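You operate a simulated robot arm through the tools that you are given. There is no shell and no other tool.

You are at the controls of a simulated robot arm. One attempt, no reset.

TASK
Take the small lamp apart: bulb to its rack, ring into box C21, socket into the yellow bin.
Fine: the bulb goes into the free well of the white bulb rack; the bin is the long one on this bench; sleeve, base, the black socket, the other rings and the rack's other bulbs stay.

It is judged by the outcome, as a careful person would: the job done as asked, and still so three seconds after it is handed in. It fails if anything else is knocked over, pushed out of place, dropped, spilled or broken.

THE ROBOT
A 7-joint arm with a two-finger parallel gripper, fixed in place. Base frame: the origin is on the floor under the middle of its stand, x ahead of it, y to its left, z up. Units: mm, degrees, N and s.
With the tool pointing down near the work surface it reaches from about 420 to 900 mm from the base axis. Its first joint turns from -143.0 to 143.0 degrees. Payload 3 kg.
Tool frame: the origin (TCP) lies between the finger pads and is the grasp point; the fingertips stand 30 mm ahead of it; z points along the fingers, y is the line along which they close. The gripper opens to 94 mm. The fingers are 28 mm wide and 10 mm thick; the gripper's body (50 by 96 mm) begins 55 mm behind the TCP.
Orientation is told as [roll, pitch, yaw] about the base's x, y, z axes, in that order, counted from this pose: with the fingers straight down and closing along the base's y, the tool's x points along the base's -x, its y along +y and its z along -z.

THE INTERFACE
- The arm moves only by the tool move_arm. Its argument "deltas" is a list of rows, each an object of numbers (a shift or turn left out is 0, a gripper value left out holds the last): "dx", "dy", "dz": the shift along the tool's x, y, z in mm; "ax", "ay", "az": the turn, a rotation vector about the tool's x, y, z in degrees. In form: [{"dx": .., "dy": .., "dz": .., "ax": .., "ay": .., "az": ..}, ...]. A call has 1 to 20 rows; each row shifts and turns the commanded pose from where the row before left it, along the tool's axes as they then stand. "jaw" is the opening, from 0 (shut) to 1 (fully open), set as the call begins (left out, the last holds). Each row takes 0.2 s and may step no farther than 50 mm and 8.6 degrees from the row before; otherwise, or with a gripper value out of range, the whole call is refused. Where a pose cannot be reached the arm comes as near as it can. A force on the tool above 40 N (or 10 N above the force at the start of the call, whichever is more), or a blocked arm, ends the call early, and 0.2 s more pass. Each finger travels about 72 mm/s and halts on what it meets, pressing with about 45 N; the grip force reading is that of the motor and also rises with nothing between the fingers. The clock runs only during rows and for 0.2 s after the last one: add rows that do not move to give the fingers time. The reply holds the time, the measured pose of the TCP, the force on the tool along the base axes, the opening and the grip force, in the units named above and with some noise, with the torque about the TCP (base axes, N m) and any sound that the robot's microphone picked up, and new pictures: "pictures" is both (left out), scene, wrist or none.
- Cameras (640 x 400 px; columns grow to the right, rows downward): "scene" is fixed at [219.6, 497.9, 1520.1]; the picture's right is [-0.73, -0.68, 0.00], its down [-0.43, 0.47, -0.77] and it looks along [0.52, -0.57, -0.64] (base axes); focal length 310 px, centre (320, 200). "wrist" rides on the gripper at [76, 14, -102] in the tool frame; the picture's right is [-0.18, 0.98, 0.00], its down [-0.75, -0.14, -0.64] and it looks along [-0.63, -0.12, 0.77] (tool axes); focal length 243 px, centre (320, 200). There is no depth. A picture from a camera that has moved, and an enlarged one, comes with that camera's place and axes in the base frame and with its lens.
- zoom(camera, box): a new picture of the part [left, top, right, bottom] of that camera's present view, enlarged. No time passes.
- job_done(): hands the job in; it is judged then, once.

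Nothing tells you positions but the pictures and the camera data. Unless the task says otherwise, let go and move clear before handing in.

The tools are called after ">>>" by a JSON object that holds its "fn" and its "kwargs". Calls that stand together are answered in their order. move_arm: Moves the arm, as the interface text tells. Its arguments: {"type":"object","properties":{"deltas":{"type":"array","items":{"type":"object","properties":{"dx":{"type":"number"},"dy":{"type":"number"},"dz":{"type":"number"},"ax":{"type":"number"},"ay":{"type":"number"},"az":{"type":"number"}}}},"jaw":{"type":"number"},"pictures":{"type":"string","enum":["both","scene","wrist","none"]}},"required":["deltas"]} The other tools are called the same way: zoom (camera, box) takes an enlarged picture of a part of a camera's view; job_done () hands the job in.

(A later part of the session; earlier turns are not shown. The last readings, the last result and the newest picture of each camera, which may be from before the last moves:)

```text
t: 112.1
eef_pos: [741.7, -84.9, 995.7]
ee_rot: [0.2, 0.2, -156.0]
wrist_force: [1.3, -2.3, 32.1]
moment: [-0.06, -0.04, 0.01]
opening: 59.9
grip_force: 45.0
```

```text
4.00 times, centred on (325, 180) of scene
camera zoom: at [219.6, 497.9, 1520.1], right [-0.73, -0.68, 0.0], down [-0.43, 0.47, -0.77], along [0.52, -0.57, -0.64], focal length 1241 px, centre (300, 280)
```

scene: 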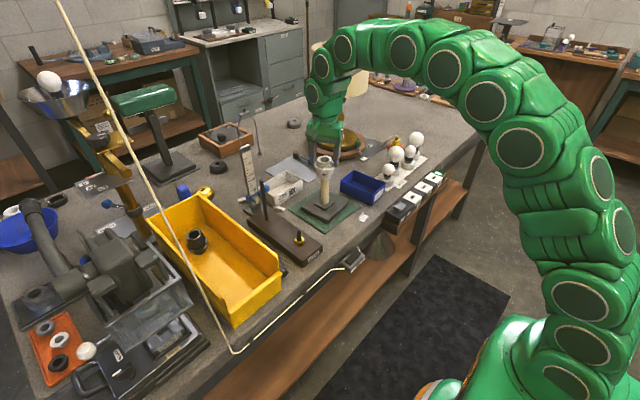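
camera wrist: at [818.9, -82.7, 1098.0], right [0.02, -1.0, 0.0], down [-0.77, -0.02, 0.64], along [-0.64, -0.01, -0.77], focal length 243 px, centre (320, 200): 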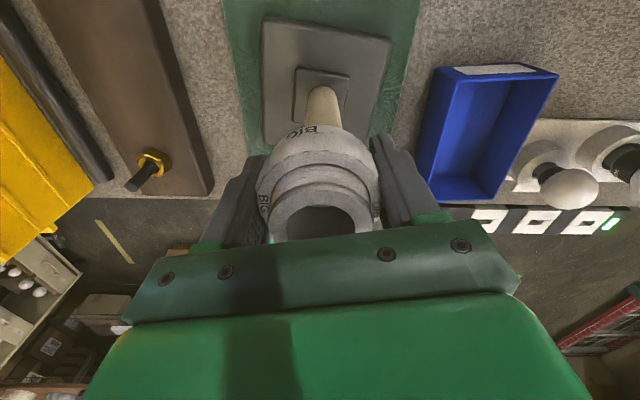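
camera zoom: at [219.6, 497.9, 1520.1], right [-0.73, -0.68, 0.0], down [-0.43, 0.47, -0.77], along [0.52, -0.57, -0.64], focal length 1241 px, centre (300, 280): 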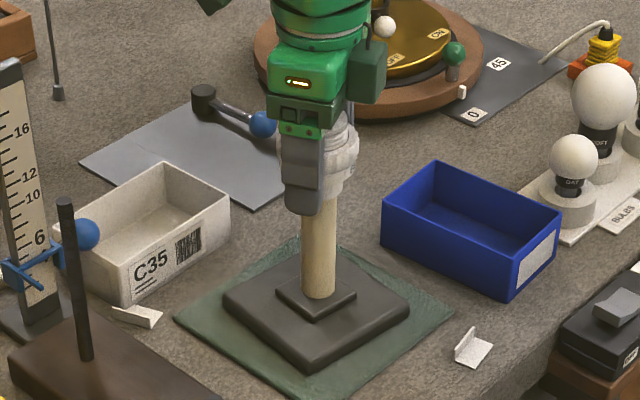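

>>> {"fn": "move_arm", "kwargs": {"deltas": [{"dz": -0.3}, {"az": -6, "dz": -0.14}, {"az": -6, "dz": -0.14}, {"az": -6, "dz": -0.14}, {}], "pictures": "none"}}

>>> {"fn": "move_arm", "kwargs": {"deltas": [{"az": -6, "dz": -0.14}, {"az": -6, "dz": -0.14}, {"az": -6, "dz": -0.14}, {}], "pictures": "none"}}

>>> {"fn": "zoom", "kwargs": {"camera": "wrist", "box": [270, 100, 370, 240]}}

>>> {"fn": "zoom", "kwargs": {"camera": "scene", "box": [305, 140, 345, 190]}}

```text
t: 113.0
eef_pos: [743.0, -84.9, 996.6]
ee_rot: [0.1, 0.3, -144.2]
wrist_force: [-6.8, 1.9, 12.8]
moment: [0.04, -0.03, 0.01]
opening: 59.8
grip_force: 45.0
stopped in row 4: the force on the tool passed its limit at 43 N (the readings are from after the stop); the commanded pose is now the measured one
```

```text
t: 114.0
eef_pos: [743.2, -86.5, 997.6]
ee_rot: [0.2, 0.2, -126.1]
wrist_force: [-4.6, -5.3, 10.4]
moment: [0.06, -0.06, -0.05]
opening: 59.3
grip_force: 44.6
```

```text
2.86 times, centred on (320, 170) of wrist
camera zoom: at [798.6, -31.4, 1098.8], right [0.69, -0.73, 0.0], down [-0.56, -0.53, 0.64], along [-0.46, -0.44, -0.77], focal length 693 px, centre (320, 286)
```

zoom: 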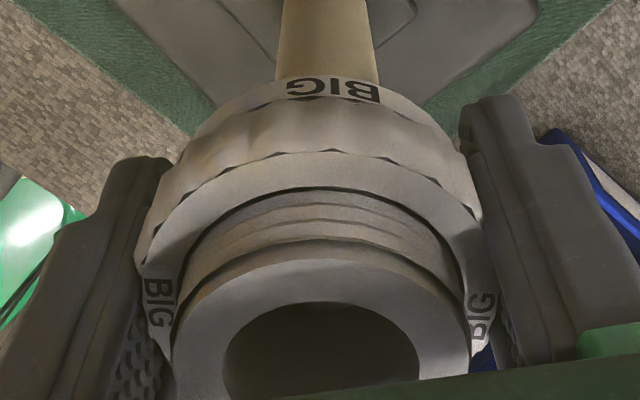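

```text
8.00 times, centred on (325, 165) of scene
camera zoom: at [219.6, 497.9, 1520.1], right [-0.73, -0.68, 0.0], down [-0.43, 0.47, -0.77], along [0.52, -0.57, -0.64], focal length 2482 px, centre (280, 480)
```

zoom: 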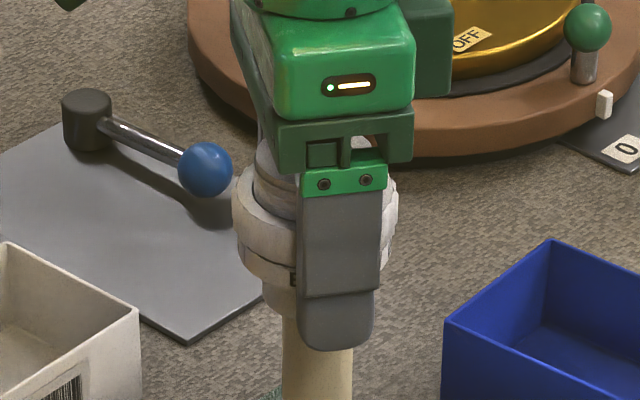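

I need to know whether the socket turned too; the brass strip inside the socket is a good marker. Releasing and rising briefly to look at it.

>>> {"fn": "move_arm", "kwargs": {"deltas": [{}, {}, {}, {"dz": -20}, {"dz": -25}, {"dz": -25}, {}], "jaw": 1.0, "pictures": "wrist"}}

>>> {"fn": "zoom", "kwargs": {"camera": "wrist", "box": [260, 60, 380, 220]}}

>>> {"fn": "zoom", "kwargs": {"camera": "scene", "box": [305, 140, 345, 190]}}

```text
t: 115.6
eef_pos: [742.3, -87.0, 1064.8]
ee_rot: [0.2, 0.0, -126.1]
wrist_force: [-0.1, 0.4, 0.3]
moment: [0.02, -0.02, -0.01]
opening: 93.9
grip_force: 0.1
camera wrist: at [798.1, -32.0, 1167.5], right [0.69, -0.73, 0.0], down [-0.56, -0.53, 0.64], along [-0.46, -0.44, -0.77], focal length 243 px, centre (320, 200)
```

wrist: 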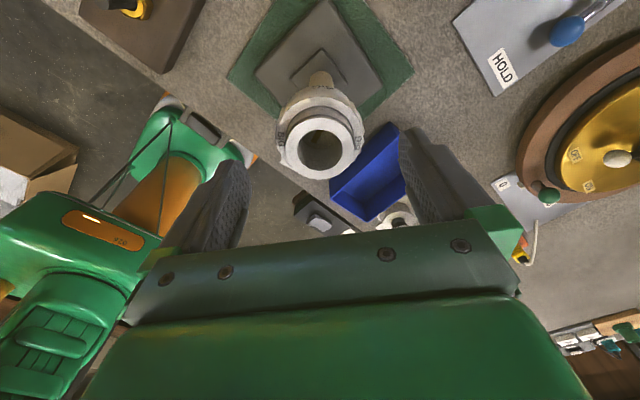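

```text
2.50 times, centred on (320, 140) of wrist
camera zoom: at [798.1, -32.0, 1167.5], right [0.69, -0.73, 0.0], down [-0.56, -0.53, 0.64], along [-0.46, -0.44, -0.77], focal length 606 px, centre (320, 350)
```

zoom: 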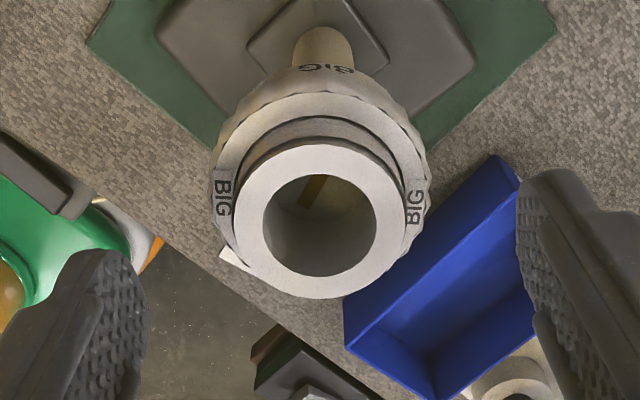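

```text
8.00 times, centred on (325, 165) of scene
camera zoom: at [219.6, 497.9, 1520.1], right [-0.73, -0.68, 0.0], down [-0.43, 0.47, -0.77], along [0.52, -0.57, -0.64], focal length 2482 px, centre (280, 480)
```

zoom: 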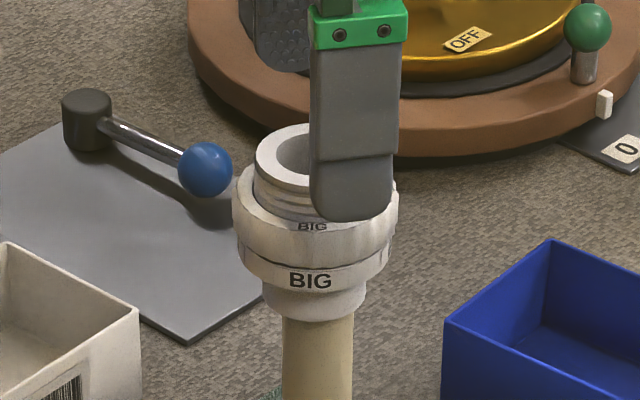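

The brass strip hasn't moved (still along x) while the ring labels turned 42°: the ring is now unscrewing from the socket as wanted. Going back down to re-grip and continue under light downward load.

>>> {"fn": "move_arm", "kwargs": {"deltas": [{"dx": 1.5}, {"dz": 20}, {"dz": 25}, {"dz": 23}, {}], "pictures": "none"}}

>>> {"fn": "move_arm", "kwargs": {"deltas": [{}, {}, {}, {}], "jaw": 0.58, "pictures": "none"}}

>>> {"fn": "move_arm", "kwargs": {"deltas": [{"dz": 0.3}, {"dz": 0.3}, {}], "pictures": "none"}}

```text
t: 116.8
eef_pos: [743.8, -82.7, 998.0]
ee_rot: [0.2, 0.1, -126.1]
wrist_force: [-0.1, 0.2, 0.3]
moment: [0.0, 0.03, 0.01]
opening: 94.1
grip_force: 0.1
```

```text
t: 117.8
eef_pos: [743.8, -81.4, 999.0]
ee_rot: [0.2, 0.1, -126.1]
wrist_force: [4.5, -6.2, 0.3]
moment: [0.02, 0.03, 0.02]
opening: 60.6
grip_force: 45.1
```

```text
t: 118.6
eef_pos: [743.3, -83.2, 999.6]
ee_rot: [0.2, 0.2, -126.1]
wrist_force: [4.6, 2.4, 21.2]
moment: [0.12, 0.34, -0.01]
opening: 60.0
grip_force: 45.3
```

>>> {"fn": "move_arm", "kwargs": {"deltas": [{"az": -6, "dz": -0.1}, {"az": -6, "dz": -0.1}, {"az": -6, "dz": -0.1}, {}], "pictures": "none"}}

>>> {"fn": "move_arm", "kwargs": {"deltas": [{"az": -6, "dz": -0.1}, {"az": -6, "dz": -0.1}, {"az": -6, "dz": -0.1}, {}], "pictures": "none"}}

```text
t: 119.5
eef_pos: [743.4, -83.8, 999.1]
ee_rot: [0.3, 0.0, -108.2]
wrist_force: [-9.1, 3.7, 14.9]
moment: [-0.05, 0.24, -0.01]
opening: 59.8
grip_force: 44.9
stopped in row 4: the force on the tool passed its limit at 40 N (the readings are from after the stop); the commanded pose is now the measured one
```

```text
t: 120.5
eef_pos: [744.0, -83.5, 1000.1]
ee_rot: [0.2, -0.1, -90.3]
wrist_force: [-10.3, 0.1, 14.5]
moment: [0.02, 0.06, -0.01]
opening: 59.6
grip_force: 44.9
```

Force is steady (~15 N) at this rate. Continuing.

>>> {"fn": "move_arm", "kwargs": {"deltas": [{"az": -6, "dz": -0.1}, {"az": -6, "dz": -0.1}, {"az": -6, "dz": -0.1}, {"az": -6, "dz": -0.1}, {}], "pictures": "none"}}

>>> {"fn": "move_arm", "kwargs": {"deltas": [{"az": -6, "dz": -0.1}, {"az": -6, "dz": -0.1}, {"az": -6, "dz": -0.1}, {"az": -6, "dz": -0.1}, {}], "pictures": "none"}}

>>> {"fn": "zoom", "kwargs": {"camera": "scene", "box": [305, 140, 345, 190]}}

>>> {"fn": "zoom", "kwargs": {"camera": "wrist", "box": [270, 100, 370, 240]}}

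```text
t: 121.7
eef_pos: [743.5, -84.2, 999.0]
ee_rot: [0.3, -0.3, -66.1]
wrist_force: [-17.8, -5.3, 34.8]
moment: [0.08, 0.27, -0.05]
opening: 59.5
grip_force: 45.1
```

```text
t: 122.9
eef_pos: [743.9, -83.7, 1000.0]
ee_rot: [0.2, -0.4, -42.2]
wrist_force: [-8.8, -11.2, 36.5]
moment: [-0.01, 0.09, -0.03]
opening: 59.4
grip_force: 45.2
```

```text
8.00 times, centred on (325, 165) of scene
camera zoom: at [219.6, 497.9, 1520.1], right [-0.73, -0.68, 0.0], down [-0.43, 0.47, -0.77], along [0.52, -0.57, -0.64], focal length 2482 px, centre (280, 480)
```

zoom: 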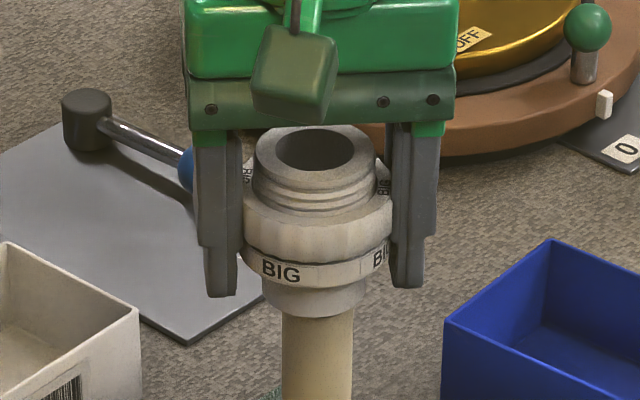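

```text
2.86 times, centred on (320, 170) of wrist
camera zoom: at [695.8, -21.9, 1101.7], right [0.8, 0.6, 0.0], down [0.46, -0.61, 0.65], along [0.39, -0.51, -0.76], focal length 693 px, centre (320, 286)
```

zoom: 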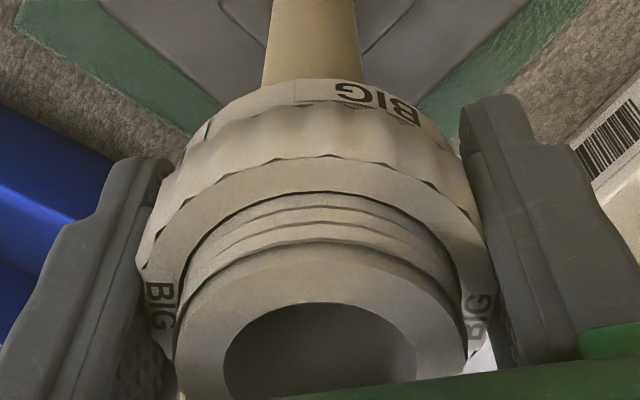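

The ring has visibly climbed ~3 mm on the socket while the socket top stays put. Pitch ≈8.6 mm/rev; I'll match it while keeping ~20 N down.

>>> {"fn": "move_arm", "kwargs": {"deltas": [{"dz": -0.4}, {"az": -6, "dz": -0.14}, {"az": -6, "dz": -0.14}, {"az": -6, "dz": -0.14}, {"az": -6, "dz": -0.14}, {}], "pictures": "none"}}

>>> {"fn": "move_arm", "kwargs": {"deltas": [{"az": -6, "dz": -0.14}, {"az": -6, "dz": -0.14}, {"az": -6, "dz": -0.14}, {"az": -6, "dz": -0.14}, {}], "pictures": "none"}}

```text
t: 124.3
eef_pos: [743.6, -83.4, 1000.4]
ee_rot: [-0.1, -0.2, -18.2]
wrist_force: [0.3, -14.7, 21.9]
moment: [-0.14, 0.06, 0.02]
opening: 59.6
grip_force: 45.5
```

```text
t: 125.5
eef_pos: [743.5, -84.6, 1000.1]
ee_rot: [-0.1, -0.3, 5.8]
wrist_force: [-5.9, -16.1, 35.9]
moment: [0.07, 0.12, 0.02]
opening: 59.6
grip_force: 45.5
```

>>> {"fn": "move_arm", "kwargs": {"deltas": [{"dx": 0.25, "dy": -0.5, "dz": -0.4}, {"az": -6, "dz": -0.16}, {"az": -6, "dz": -0.16}, {"az": -6, "dz": -0.16}, {"az": -6, "dz": -0.16}, {}], "pictures": "none"}}

>>> {"fn": "move_arm", "kwargs": {"deltas": [{"az": -6, "dz": -0.16}, {"az": -6, "dz": -0.16}, {"az": -6, "dz": -0.16}, {"az": -6, "dz": -0.16}, {}], "pictures": "none"}}

>>> {"fn": "zoom", "kwargs": {"camera": "scene", "box": [305, 140, 345, 190]}}

```text
t: 126.9
eef_pos: [742.7, -85.2, 1001.7]
ee_rot: [-0.1, -0.2, 29.8]
wrist_force: [-9.6, -12.7, 27.6]
moment: [0.26, -0.01, 0.05]
opening: 59.5
grip_force: 45.4
```

```text
t: 128.1
eef_pos: [743.0, -85.0, 1003.1]
ee_rot: [-0.2, -0.2, 53.7]
wrist_force: [5.2, -8.0, 9.7]
moment: [0.13, -0.02, 0.0]
opening: 59.7
grip_force: 45.6
```

```text
8.00 times, centred on (325, 165) of scene
camera zoom: at [219.6, 497.9, 1520.1], right [-0.73, -0.68, 0.0], down [-0.43, 0.47, -0.77], along [0.52, -0.57, -0.64], focal length 2482 px, centre (280, 480)
```

zoom: 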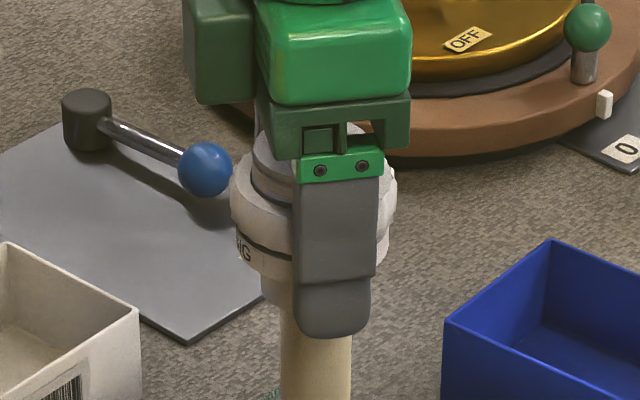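

>>> {"fn": "move_arm", "kwargs": {"deltas": [{"az": -6, "dz": -0.1}, {"az": -6, "dz": -0.1}, {"az": -6, "dz": -0.12}, {"az": -6, "dz": -0.12}, {}], "pictures": "none"}}

>>> {"fn": "zoom", "kwargs": {"camera": "scene", "box": [305, 140, 345, 190]}}

>>> {"fn": "zoom", "kwargs": {"camera": "wrist", "box": [270, 100, 370, 240]}}

```text
t: 129.3
eef_pos: [744.0, -84.7, 1003.3]
ee_rot: [-0.3, 0.0, 77.8]
wrist_force: [7.1, -8.9, 11.5]
moment: [0.25, 0.24, 0.02]
opening: 59.6
grip_force: 44.3
```

```text
8.00 times, centred on (325, 165) of scene
camera zoom: at [219.6, 497.9, 1520.1], right [-0.73, -0.68, 0.0], down [-0.43, 0.47, -0.77], along [0.52, -0.57, -0.64], focal length 2482 px, centre (280, 480)
```

zoom: 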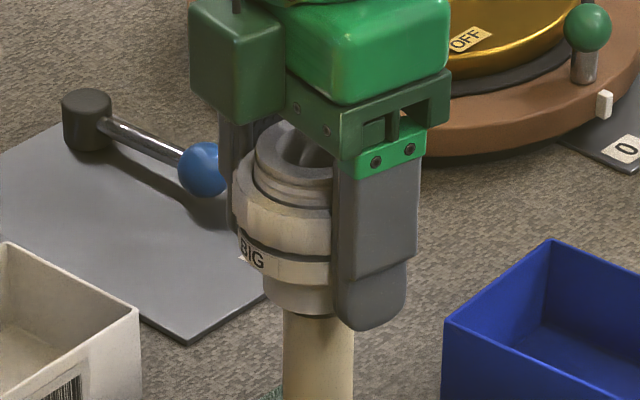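

```text
2.86 times, centred on (320, 170) of wrist
camera zoom: at [712.2, -155.4, 1105.0], right [-0.92, 0.39, 0.0], down [0.29, 0.71, 0.64], along [0.25, 0.59, -0.77], focal length 693 px, centre (320, 286)
```

zoom: 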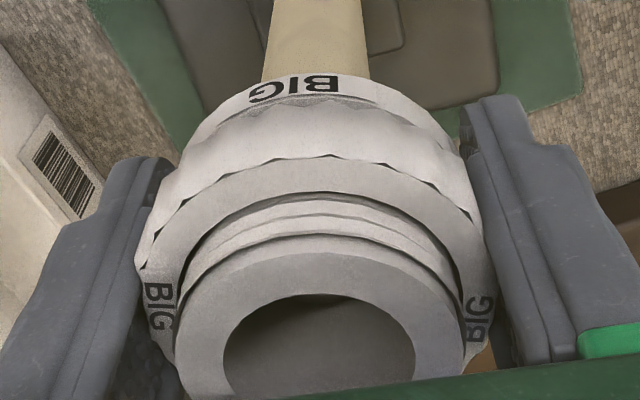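

Only two thread ridges remain visible above the ring now, so it is climbing. Continuing to about yaw +114.

>>> {"fn": "move_arm", "kwargs": {"deltas": [{"az": -6, "dz": -0.13}, {"az": -6, "dz": -0.13}, {"az": -6, "dz": -0.13}, {"az": -6, "dz": -0.13}, {"az": -6, "dz": -0.13}, {"az": -6, "dz": -0.13}, {}], "pictures": "none"}}

>>> {"fn": "zoom", "kwargs": {"camera": "scene", "box": [305, 140, 345, 190]}}

>>> {"fn": "zoom", "kwargs": {"camera": "wrist", "box": [270, 100, 370, 240]}}

```text
t: 130.9
eef_pos: [743.2, -84.6, 1003.8]
ee_rot: [-0.3, 0.2, 113.8]
wrist_force: [7.4, -12.7, 21.6]
moment: [0.31, 0.18, 0.01]
opening: 59.4
grip_force: 44.6
```

```text
8.00 times, centred on (325, 165) of scene
camera zoom: at [219.6, 497.9, 1520.1], right [-0.73, -0.68, 0.0], down [-0.43, 0.47, -0.77], along [0.52, -0.57, -0.64], focal length 2482 px, centre (280, 480)
```

zoom: 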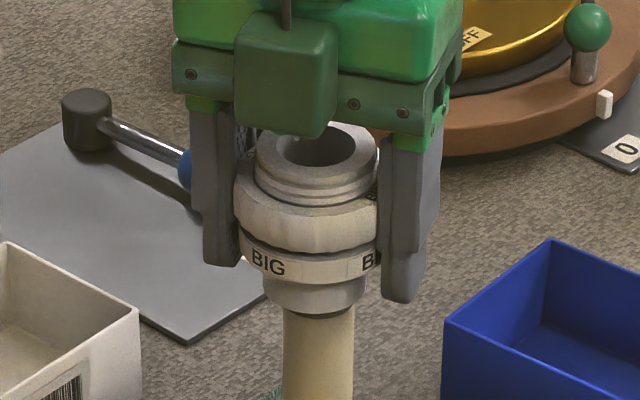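

```text
2.86 times, centred on (320, 170) of wrist
camera zoom: at [759.9, -159.4, 1106.1], right [-0.97, -0.23, -0.01], down [-0.18, 0.75, 0.64], along [-0.14, 0.62, -0.77], focal length 693 px, centre (320, 286)
```

zoom: 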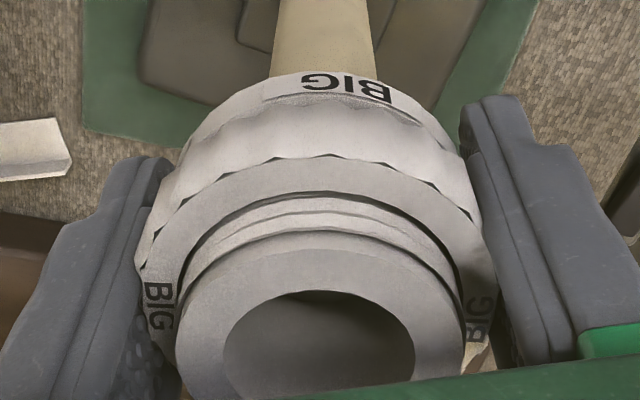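

I've used the wrist range; I'll release, rise to check the brass strip and ring height, and rewind for another turn.

>>> {"fn": "move_arm", "kwargs": {"deltas": [{"dz": -0.4}, {}], "pictures": "none"}}

>>> {"fn": "move_arm", "kwargs": {"deltas": [{}, {}, {}, {"dz": -20}, {"dz": -25}, {"dz": -20}, {}], "jaw": 1.0, "pictures": "wrist"}}

>>> {"fn": "zoom", "kwargs": {"camera": "wrist", "box": [260, 60, 380, 220]}}

>>> {"fn": "zoom", "kwargs": {"camera": "scene", "box": [305, 140, 345, 190]}}

>>> {"fn": "zoom", "kwargs": {"camera": "scene", "box": [280, 130, 370, 230]}}

```text
t: 131.5
eef_pos: [742.5, -83.5, 1003.7]
ee_rot: [0.0, 0.1, 113.7]
wrist_force: [3.5, -8.7, 7.2]
moment: [0.03, -0.07, 0.0]
opening: 59.3
grip_force: 45.0
```

```text
t: 133.1
eef_pos: [742.9, -82.8, 1070.9]
ee_rot: [-0.2, 0.2, 113.8]
wrist_force: [0.3, -0.4, -0.4]
moment: [0.01, 0.0, 0.0]
opening: 94.2
grip_force: 0.1
camera wrist: at [759.5, -158.5, 1172.5], right [-0.97, -0.23, 0.0], down [-0.18, 0.75, 0.64], along [-0.14, 0.62, -0.77], focal length 243 px, centre (320, 200)
```

wrist: 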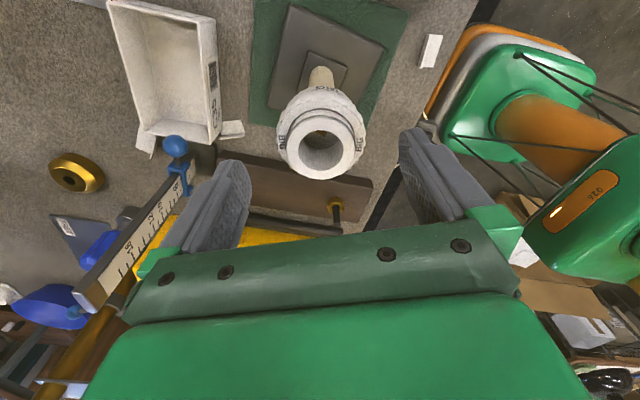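

```text
2.50 times, centred on (320, 140) of wrist
camera zoom: at [759.5, -158.5, 1172.5], right [-0.97, -0.23, 0.0], down [-0.18, 0.75, 0.64], along [-0.14, 0.62, -0.77], focal length 606 px, centre (320, 350)
```

zoom: 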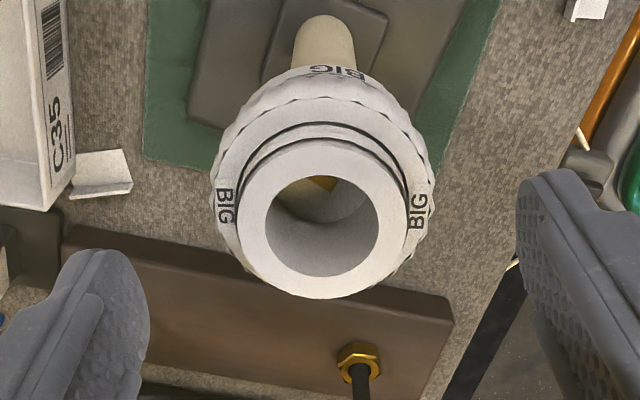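

```text
8.00 times, centred on (325, 165) of scene
camera zoom: at [219.6, 497.9, 1520.1], right [-0.73, -0.68, 0.0], down [-0.43, 0.47, -0.77], along [0.52, -0.57, -0.64], focal length 2482 px, centre (280, 480)
```

zoom: 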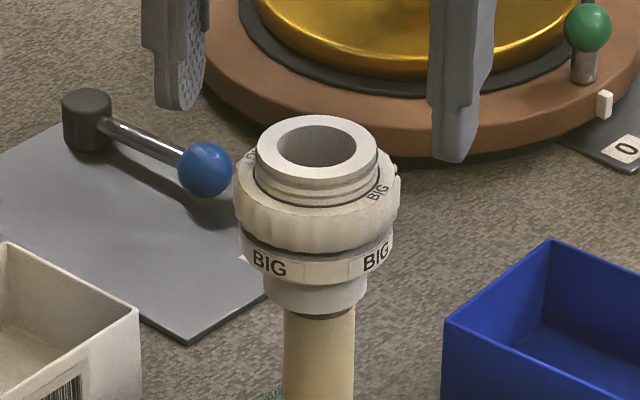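

```text
4.00 times, centred on (325, 180) of scene
camera zoom: at [219.6, 497.9, 1520.1], right [-0.73, -0.68, 0.0], down [-0.43, 0.47, -0.77], along [0.52, -0.57, -0.64], focal length 1241 px, centre (300, 280)
```

zoom: 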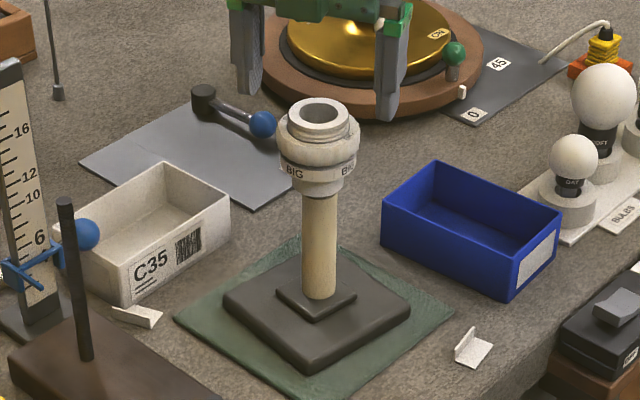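

Now the ribbed ring has visibly separated from the socket's lower flange, so it's coming off. I'll rewind the wrist and take another turn.

>>> {"fn": "move_arm", "kwargs": {"deltas": [{"az": 8.5}, {"az": 8.5}, {"az": 8.5}, {"az": 8.5}, {"az": 8.5}, {"az": 8.5}, {"az": 8.5}, {"az": 8.5}, {"az": 8.5}, {"az": 8.5}, {"az": 8.5}, {"az": 8.5}, {"az": 8.5}, {"az": 8.5}, {"az": 8.5}, {"az": 8.5}, {"az": 8.5}, {"az": 8.5}, {"az": 8.5}, {"az": 8.5}], "pictures": "none"}}

>>> {"fn": "move_arm", "kwargs": {"deltas": [{"az": 8.5}, {"az": 8.5}, {"az": 8.5}, {"az": 8.5}, {"az": 8.5}, {"az": 8.5}, {"az": 8.5}, {"az": 8.5}, {"az": 8.5}, {"az": 8.5}, {"az": 8.5}, {"az": 8.5}, {}], "pictures": "wrist"}}

>>> {"fn": "zoom", "kwargs": {"camera": "wrist", "box": [260, 60, 380, 220]}}

```text
t: 137.3
eef_pos: [741.9, -84.2, 1070.1]
ee_rot: [0.3, -0.2, -56.4]
wrist_force: [0.1, -0.5, 1.0]
moment: [-0.06, -0.02, -0.03]
opening: 94.2
grip_force: 0.1
```

```text
t: 140.1
eef_pos: [742.5, -84.3, 1069.4]
ee_rot: [0.0, 0.2, -158.5]
wrist_force: [-0.1, -0.1, 0.4]
moment: [-0.02, 0.0, 0.0]
opening: 94.1
grip_force: 0.1
camera wrist: at [818.6, -69.1, 1171.3], right [0.19, -0.98, 0.0], down [-0.76, -0.15, 0.64], along [-0.63, -0.12, -0.77], focal length 243 px, centre (320, 200)
```

wrist: 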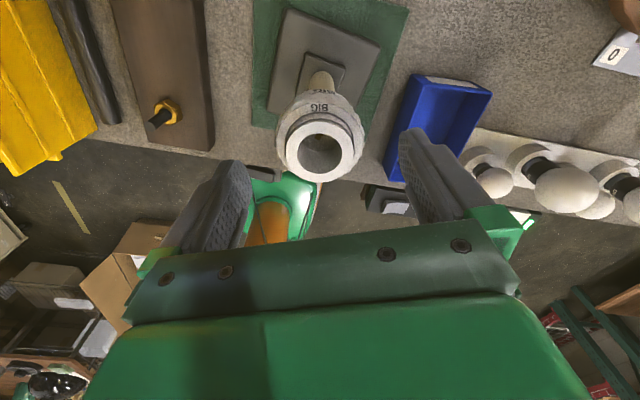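

```text
2.50 times, centred on (320, 140) of wrist
camera zoom: at [818.6, -69.1, 1171.3], right [0.19, -0.98, 0.0], down [-0.76, -0.15, 0.64], along [-0.63, -0.12, -0.77], focal length 606 px, centre (320, 350)
```

zoom: 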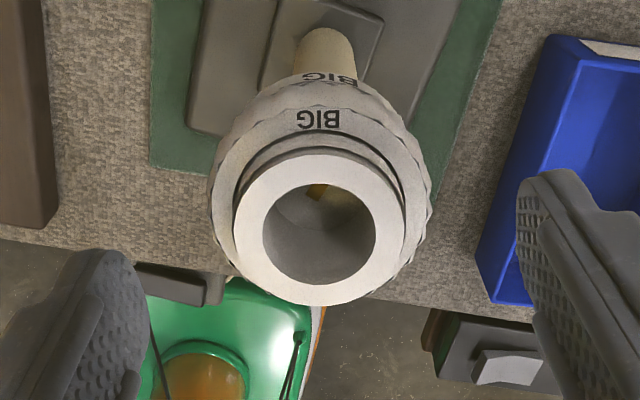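

>>> {"fn": "move_arm", "kwargs": {"deltas": [{"dz": 20, "dx": -0.5}, {"dz": 25}, {"dz": 21}, {}], "pictures": "none"}}

>>> {"fn": "move_arm", "kwargs": {"deltas": [{}, {}, {}, {}], "jaw": 0.58, "pictures": "wrist"}}

>>> {"fn": "move_arm", "kwargs": {"deltas": [{"dz": 0.3}, {"dz": 0.3}, {}], "pictures": "none"}}

>>> {"fn": "zoom", "kwargs": {"camera": "wrist", "box": [270, 100, 370, 240]}}

```text
t: 141.1
eef_pos: [743.1, -84.6, 1001.5]
ee_rot: [0.1, 0.2, -158.3]
wrist_force: [0.2, 0.5, 0.2]
moment: [-0.01, 0.0, 0.02]
opening: 93.9
grip_force: 0.1
```

```text
t: 142.1
eef_pos: [742.8, -83.6, 1002.1]
ee_rot: [0.1, 0.1, -158.3]
wrist_force: [0.7, 0.4, 0.2]
moment: [-0.01, -0.01, 0.02]
opening: 59.9
grip_force: 44.4
camera wrist: at [819.2, -68.5, 1104.7], right [0.19, -0.98, 0.0], down [-0.76, -0.15, 0.64], along [-0.63, -0.12, -0.77], focal length 243 px, centre (320, 200)
```

wrist: 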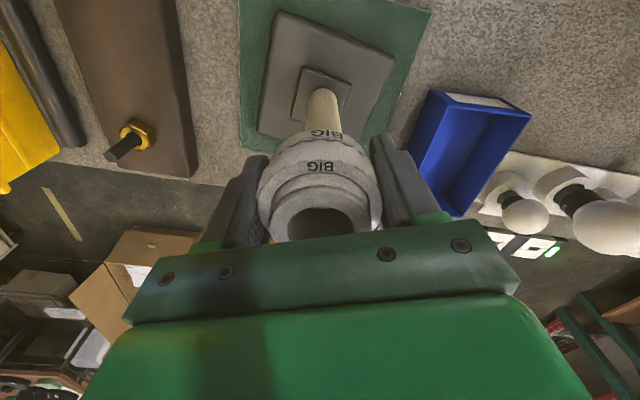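

```text
t: 142.9
eef_pos: [742.9, -83.1, 1001.8]
ee_rot: [0.2, 0.2, -158.3]
wrist_force: [0.2, 0.9, -0.1]
moment: [-0.03, -0.02, 0.0]
opening: 60.2
grip_force: 45.0
```

```text
2.86 times, centred on (320, 170) of wrist
camera zoom: at [819.1, -68.5, 1104.4], right [0.19, -0.98, 0.0], down [-0.76, -0.15, 0.64], along [-0.63, -0.12, -0.77], focal length 693 px, centre (320, 286)
```

zoom: 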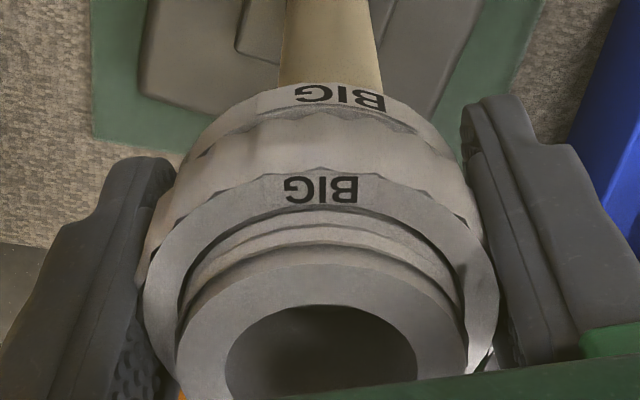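

No force when pressing down: the ring seems loose on the socket now. Testing with a gentle 2 mm lift.

>>> {"fn": "move_arm", "kwargs": {"deltas": [{"dz": -1}, {"dz": -1}, {"dz": -1}, {}], "pictures": "none"}}

>>> {"fn": "zoom", "kwargs": {"camera": "scene", "box": [305, 140, 345, 190]}}

>>> {"fn": "zoom", "kwargs": {"camera": "wrist", "box": [270, 100, 370, 240]}}

```text
t: 143.9
eef_pos: [742.0, -83.9, 1005.5]
ee_rot: [0.1, 0.1, -158.3]
wrist_force: [-0.5, 1.3, -0.8]
moment: [0.01, 0.01, 0.01]
opening: 59.9
grip_force: 44.1
```

```text
8.00 times, centred on (325, 165) of scene
camera zoom: at [219.6, 497.9, 1520.1], right [-0.73, -0.68, 0.0], down [-0.43, 0.47, -0.77], along [0.52, -0.57, -0.64], focal length 2482 px, centre (280, 480)
```

zoom: 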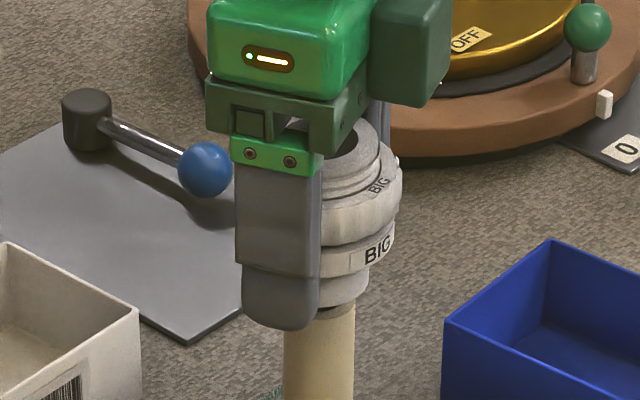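

```text
2.86 times, centred on (320, 170) of wrist
camera zoom: at [818.4, -68.6, 1108.0], right [0.19, -0.98, 0.0], down [-0.76, -0.15, 0.64], along [-0.63, -0.12, -0.77], focal length 693 px, centre (320, 286)
```

zoom: 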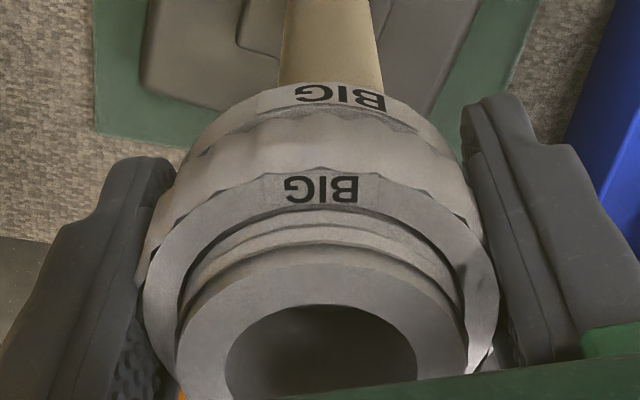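

The socket has come loose from the stem again, with the ring still on it (now about half a turn further off). I'll set it back down, then grip the bare socket top and screw it tight again before finishing the ring.

>>> {"fn": "move_arm", "kwargs": {"deltas": [{"dz": 1}, {"dz": 1}, {"dz": 1}, {}], "pictures": "none"}}

>>> {"fn": "move_arm", "kwargs": {"deltas": [{}, {}, {}, {"dz": -20}, {"dz": -25}, {"dz": -25}, {}], "jaw": 1.0, "pictures": "none"}}

>>> {"fn": "zoom", "kwargs": {"camera": "scene", "box": [305, 140, 345, 190]}}

```text
t: 144.9
eef_pos: [742.7, -84.7, 1002.4]
ee_rot: [0.1, 0.2, -158.3]
wrist_force: [0.6, -0.6, -0.6]
moment: [-0.02, 0.01, 0.01]
opening: 60.1
grip_force: 44.7
```

```text
t: 146.5
eef_pos: [741.9, -83.9, 1073.8]
ee_rot: [0.2, 0.1, -158.3]
wrist_force: [0.2, -0.2, -0.8]
moment: [0.02, 0.01, -0.02]
opening: 94.0
grip_force: 0.2
```

```text
8.00 times, centred on (325, 165) of scene
camera zoom: at [219.6, 497.9, 1520.1], right [-0.73, -0.68, 0.0], down [-0.43, 0.47, -0.77], along [0.52, -0.57, -0.64], focal length 2482 px, centre (280, 480)
```

zoom: 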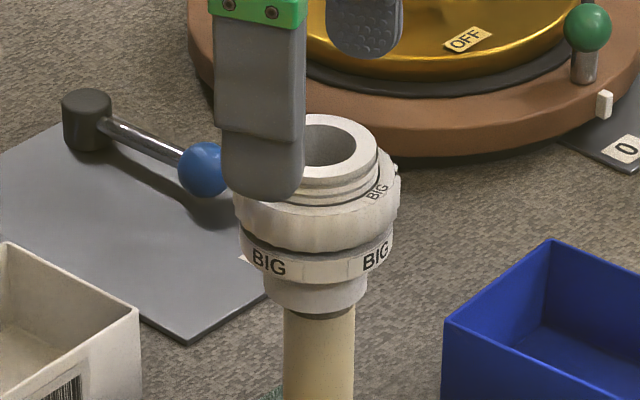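

>>> {"fn": "move_arm", "kwargs": {"deltas": [{"az": -8.6}, {"az": -8.6}, {"az": -8.6}, {"az": -8.6}, {"az": -8.6}, {"az": -8.6}, {"az": -8.6}, {"az": -8.6}, {"az": -8.6}, {"az": -8.6}, {"az": -8.6}, {"az": -8.6}, {"az": -8.6}, {"az": -8.6}, {"az": -8.6}, {"az": -8.6}, {"az": -8.6}, {"az": -8.6}, {"az": -8.6}, {"az": -8.6}], "pictures": "none"}}

>>> {"fn": "move_arm", "kwargs": {"deltas": [{"az": -8.6}, {"az": -8.6}, {"az": -8.6}, {"az": -8.6}, {"az": -8.6}, {"az": -8.6}, {"az": -8.6}, {"az": -8.6}, {"az": -8.6}, {"az": -8.6}, {}], "pictures": "wrist"}}

>>> {"fn": "zoom", "kwargs": {"camera": "wrist", "box": [260, 60, 380, 220]}}

```text
t: 150.7
eef_pos: [741.9, -84.0, 1072.3]
ee_rot: [-0.2, -0.2, 13.8]
wrist_force: [-0.9, 0.0, 0.7]
moment: [0.0, 0.0, 0.01]
opening: 94.1
grip_force: 0.0
```

```text
t: 153.1
eef_pos: [742.2, -83.6, 1071.9]
ee_rot: [-0.2, 0.1, 99.8]
wrist_force: [0.3, 0.7, 0.6]
moment: [0.0, 0.02, 0.0]
opening: 93.9
grip_force: 0.2
camera wrist: at [740.3, -160.9, 1174.1], right [-1.0, 0.01, 0.0], down [0.01, 0.77, 0.64], along [0.01, 0.64, -0.77], focal length 243 px, centre (320, 200)
```

wrist: 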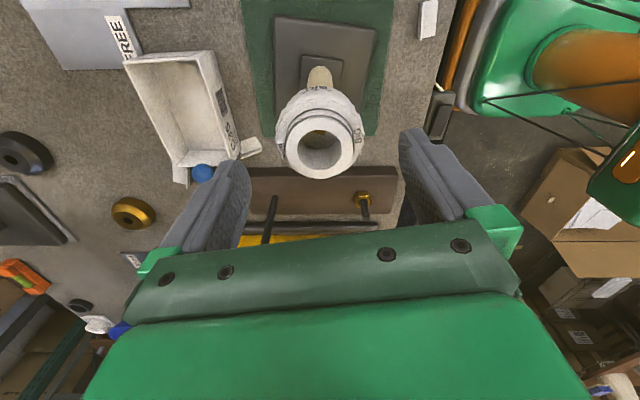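

```text
2.50 times, centred on (320, 140) of wrist
camera zoom: at [740.3, -160.9, 1174.1], right [-1.0, 0.01, 0.0], down [0.01, 0.77, 0.64], along [0.01, 0.64, -0.77], focal length 606 px, centre (320, 350)
```

zoom: 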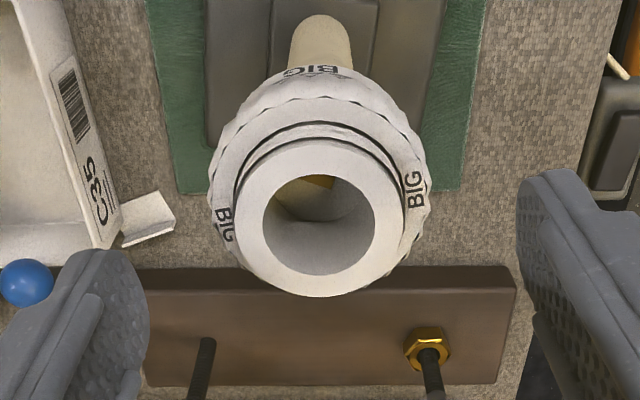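

>>> {"fn": "move_arm", "kwargs": {"deltas": [{"dz": 10}, {"dz": 9}, {}], "pictures": "none"}}

>>> {"fn": "move_arm", "kwargs": {"deltas": [{}, {}, {}, {}, {}], "jaw": 0.4, "pictures": "none"}}

>>> {"fn": "zoom", "kwargs": {"camera": "scene", "box": [305, 140, 345, 190]}}

```text
t: 153.9
eef_pos: [743.7, -84.5, 1052.4]
ee_rot: [-0.2, 0.1, 99.7]
wrist_force: [-1.5, 0.3, 0.3]
moment: [-0.01, -0.01, 0.02]
opening: 93.9
grip_force: 0.1
```

```text
t: 155.1
eef_pos: [743.2, -84.4, 1052.2]
ee_rot: [-0.2, 0.1, 99.7]
wrist_force: [-7.0, -2.4, 1.5]
moment: [-0.28, 0.47, 0.0]
opening: 41.4
grip_force: 45.2
```

```text
8.00 times, centred on (325, 165) of scene
camera zoom: at [219.6, 497.9, 1520.1], right [-0.73, -0.68, 0.0], down [-0.43, 0.47, -0.77], along [0.52, -0.57, -0.64], focal length 2482 px, centre (280, 480)
```

zoom: 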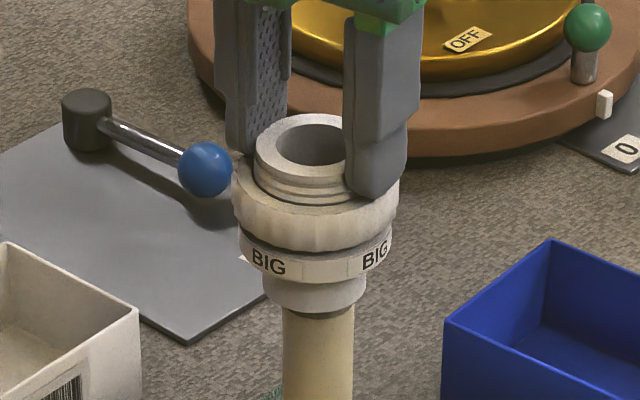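

Gripped the socket top (41.4 mm). Turning clockwise with following descent to re-seat it.

>>> {"fn": "move_arm", "kwargs": {"deltas": [{"dz": 0.3}, {"az": 8, "dz": 0.15}, {"az": 8, "dz": 0.15}, {"az": 8, "dz": 0.15}, {}], "pictures": "none"}}

>>> {"fn": "move_arm", "kwargs": {"deltas": [{"az": 8, "dz": 0.19}, {"az": 8, "dz": 0.19}, {"az": 8, "dz": 0.19}, {}], "pictures": "none"}}

>>> {"fn": "zoom", "kwargs": {"camera": "scene", "box": [305, 140, 345, 190]}}

```text
t: 156.3
eef_pos: [742.1, -84.0, 1052.7]
ee_rot: [-0.3, 0.0, 75.6]
wrist_force: [-0.4, 0.8, -0.9]
moment: [0.01, 0.01, 0.02]
opening: 41.1
grip_force: 44.6
```

```text
t: 157.3
eef_pos: [741.4, -83.8, 1052.9]
ee_rot: [-0.2, -0.1, 51.7]
wrist_force: [1.0, -0.3, 0.6]
moment: [0.01, -0.01, -0.02]
opening: 41.0
grip_force: 44.6
```

```text
8.00 times, centred on (325, 165) of scene
camera zoom: at [219.6, 497.9, 1520.1], right [-0.73, -0.68, 0.0], down [-0.43, 0.47, -0.77], along [0.52, -0.57, -0.64], focal length 2482 px, centre (280, 480)
```

zoom: 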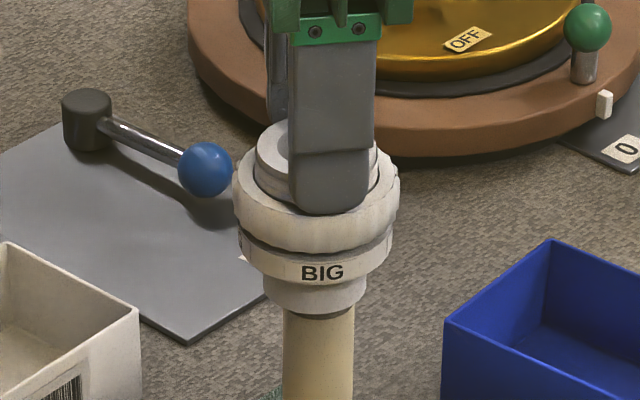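

>>> {"fn": "move_arm", "kwargs": {"deltas": [{"az": 8, "dz": 0.3}, {"az": 8, "dz": 0.3}, {"az": 8, "dz": 0.3}, {}], "pictures": "none"}}

>>> {"fn": "move_arm", "kwargs": {"deltas": [{"az": 8, "dz": 0.3}, {"az": 8, "dz": 0.3}, {"az": 8, "dz": 0.2}, {}], "pictures": "none"}}

>>> {"fn": "zoom", "kwargs": {"camera": "scene", "box": [305, 140, 345, 190]}}

```text
t: 158.3
eef_pos: [742.9, -84.3, 1052.6]
ee_rot: [-0.1, -0.2, 27.6]
wrist_force: [0.6, -0.2, 0.2]
moment: [0.01, 0.0, -0.01]
opening: 40.8
grip_force: 44.7
```

```text
t: 159.3
eef_pos: [743.1, -84.5, 1052.8]
ee_rot: [-0.1, -0.4, 3.5]
wrist_force: [-7.7, 1.2, 25.4]
moment: [0.27, 0.73, -0.03]
opening: 40.8
grip_force: 45.2
```

```text
8.00 times, centred on (325, 165) of scene
camera zoom: at [219.6, 497.9, 1520.1], right [-0.73, -0.68, 0.0], down [-0.43, 0.47, -0.77], along [0.52, -0.57, -0.64], focal length 2482 px, centre (280, 480)
```

zoom: 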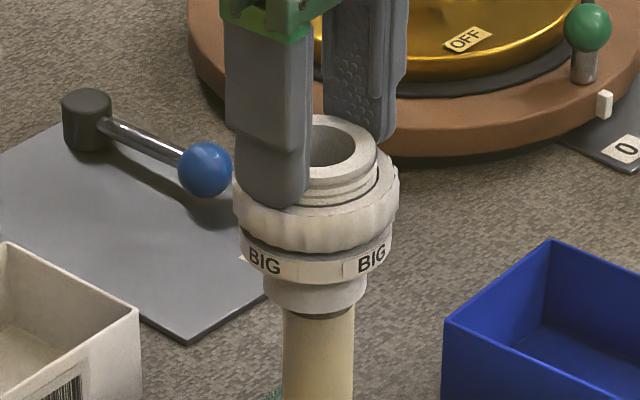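

>>> {"fn": "move_arm", "kwargs": {"deltas": [{"az": 8, "dz": 0.1}, {"az": 8, "dz": 0.15}, {"az": 8, "dz": 0.15}, {}], "pictures": "none"}}

>>> {"fn": "move_arm", "kwargs": {"deltas": [{"az": 8, "dz": 0.19}, {"az": 8, "dz": 0.19}, {"az": 8, "dz": 0.19}, {}], "pictures": "none"}}

>>> {"fn": "zoom", "kwargs": {"camera": "scene", "box": [305, 140, 345, 190]}}

```text
t: 160.3
eef_pos: [742.3, -84.5, 1051.4]
ee_rot: [0.1, -0.4, -20.3]
wrist_force: [3.1, 7.0, 30.9]
moment: [0.07, -0.4, -0.04]
opening: 40.9
grip_force: 44.9
```

```text
t: 161.3
eef_pos: [741.3, -84.2, 1050.0]
ee_rot: [0.2, -0.2, -44.4]
wrist_force: [14.5, 13.7, 31.4]
moment: [0.66, -0.53, 0.05]
opening: 40.2
grip_force: 45.0
```

```text
8.00 times, centred on (325, 165) of scene
camera zoom: at [219.6, 497.9, 1520.1], right [-0.73, -0.68, 0.0], down [-0.43, 0.47, -0.77], along [0.52, -0.57, -0.64], focal length 2482 px, centre (280, 480)
```

zoom: 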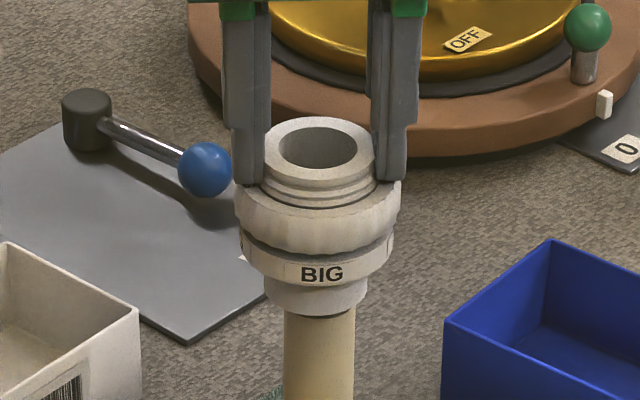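

It's screwing down (z dropping at the thread rate). Relieving side load and continuing clockwise.

>>> {"fn": "move_arm", "kwargs": {"deltas": [{"dy": 0.5, "dz": -0.3}, {"az": 8, "dz": 0.19}, {"az": 8, "dz": 0.19}, {"az": 8, "dz": 0.19}, {"az": 8, "dz": 0.19}, {}], "pictures": "none"}}

>>> {"fn": "move_arm", "kwargs": {"deltas": [{"az": 8, "dz": 0.19}, {"az": 8, "dz": 0.19}, {"az": 8, "dz": 0.19}, {"az": 8, "dz": 0.19}, {}], "pictures": "none"}}

>>> {"fn": "zoom", "kwargs": {"camera": "scene", "box": [305, 140, 345, 190]}}

```text
t: 162.7
eef_pos: [741.8, -82.9, 1049.4]
ee_rot: [0.2, -0.1, -76.4]
wrist_force: [-7.8, 10.0, 22.1]
moment: [-0.17, 0.43, 0.04]
opening: 40.0
grip_force: 45.1
```

```text
t: 163.9
eef_pos: [742.3, -83.1, 1048.0]
ee_rot: [0.2, 0.0, -108.4]
wrist_force: [2.6, 2.1, -3.6]
moment: [-0.17, -0.06, -0.01]
opening: 40.0
grip_force: 44.5
```

```text
8.00 times, centred on (325, 165) of scene
camera zoom: at [219.6, 497.9, 1520.1], right [-0.73, -0.68, 0.0], down [-0.43, 0.47, -0.77], along [0.52, -0.57, -0.64], focal length 2482 px, centre (280, 480)
```

zoom: 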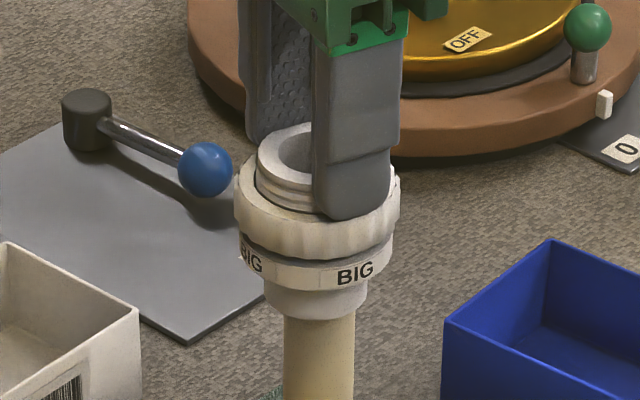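

>>> {"fn": "move_arm", "kwargs": {"deltas": [{"az": 6, "dz": 0.18}, {"az": 6, "dz": 0.18}, {"az": 6, "dz": 0.15}, {"az": 6, "dz": 0.15}, {}], "pictures": "none"}}

>>> {"fn": "move_arm", "kwargs": {"deltas": [{"az": 4, "dz": 0.1}, {"az": 4, "dz": 0.1}, {"az": 4, "dz": 0.1}, {}], "pictures": "none"}}

>>> {"fn": "zoom", "kwargs": {"camera": "scene", "box": [305, 140, 345, 190]}}

```text
t: 165.1
eef_pos: [743.4, -83.6, 1046.9]
ee_rot: [0.2, 0.1, -132.5]
wrist_force: [0.4, -0.9, -15.0]
moment: [-0.05, 0.07, 0.02]
opening: 39.7
grip_force: 44.9
```

```text
t: 166.1
eef_pos: [743.9, -84.3, 1047.9]
ee_rot: [0.2, 0.2, -144.3]
wrist_force: [2.0, -0.3, -3.5]
moment: [-0.31, 0.35, -0.06]
opening: 39.9
grip_force: 45.0
```

```text
8.00 times, centred on (325, 165) of scene
camera zoom: at [219.6, 497.9, 1520.1], right [-0.73, -0.68, 0.0], down [-0.43, 0.47, -0.77], along [0.52, -0.57, -0.64], focal length 2482 px, centre (280, 480)
```

zoom: 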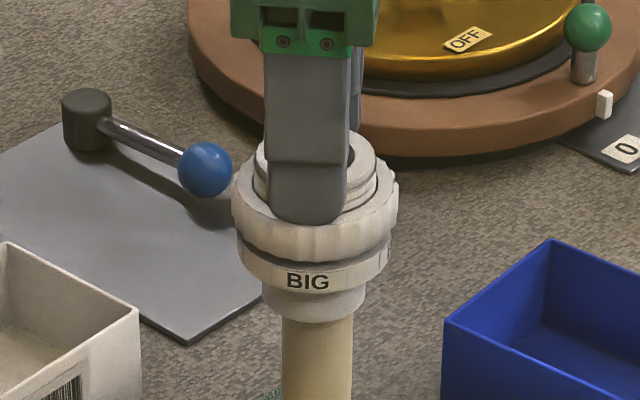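

>>> {"fn": "move_arm", "kwargs": {"deltas": [{"az": 4, "dz": 0.12}, {"az": 4, "dz": 0.12}, {"az": 4, "dz": 0.1}, {}], "pictures": "none"}}

>>> {"fn": "move_arm", "kwargs": {"deltas": [{"az": 3, "dz": 0.08}, {"az": 3, "dz": 0.08}, {"az": 3, "dz": 0.08}, {}], "pictures": "none"}}

>>> {"fn": "zoom", "kwargs": {"camera": "scene", "box": [280, 130, 370, 230]}}

```text
t: 167.1
eef_pos: [742.8, -84.2, 1047.3]
ee_rot: [0.1, 0.2, -156.2]
wrist_force: [1.2, 0.5, -7.5]
moment: [0.1, 0.09, -0.01]
opening: 39.5
grip_force: 44.9
```

```text
t: 168.1
eef_pos: [743.4, -86.0, 1046.2]
ee_rot: [0.1, 0.2, -165.4]
wrist_force: [-4.1, -4.1, 1.4]
moment: [-0.08, 0.96, -0.01]
opening: 39.8
grip_force: 45.4
```

```text
4.00 times, centred on (325, 180) of scene
camera zoom: at [219.6, 497.9, 1520.1], right [-0.73, -0.68, 0.0], down [-0.43, 0.47, -0.77], along [0.52, -0.57, -0.64], focal length 1241 px, centre (300, 280)
```

zoom: 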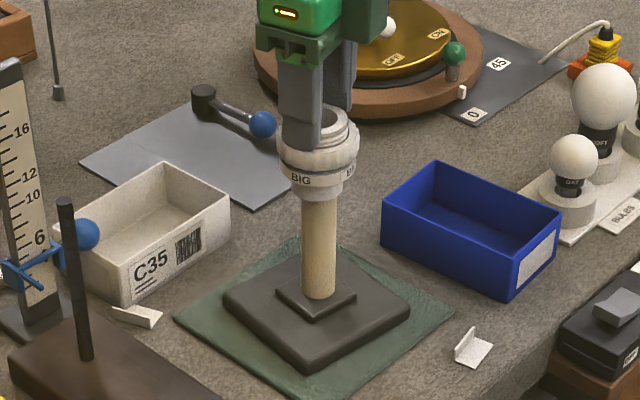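

>>> {"fn": "move_arm", "kwargs": {"deltas": [{"az": 3, "dz": 0.06}, {"az": 3, "dz": 0.06}, {"az": 2, "dz": 0.05}, {}], "pictures": "none"}}

>>> {"fn": "zoom", "kwargs": {"camera": "scene", "box": [305, 140, 345, 190]}}

```text
t: 169.1
eef_pos: [743.5, -83.5, 1045.9]
ee_rot: [0.0, 0.2, -173.3]
wrist_force: [4.9, -7.6, 3.5]
moment: [-0.29, -0.12, 0.0]
opening: 39.7
grip_force: 45.1
```

```text
8.00 times, centred on (325, 165) of scene
camera zoom: at [219.6, 497.9, 1520.1], right [-0.73, -0.68, 0.0], down [-0.43, 0.47, -0.77], along [0.52, -0.57, -0.64], focal length 2482 px, centre (280, 480)
```

zoom: 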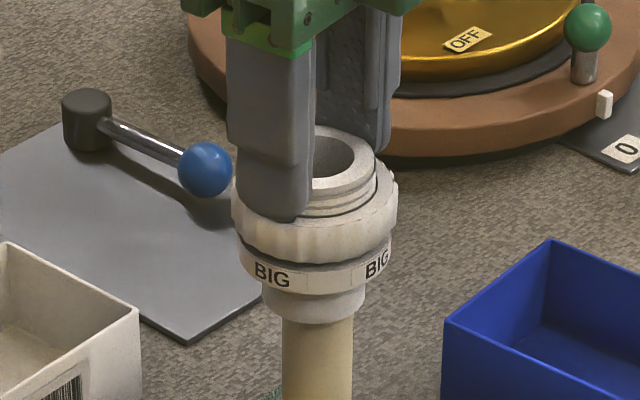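

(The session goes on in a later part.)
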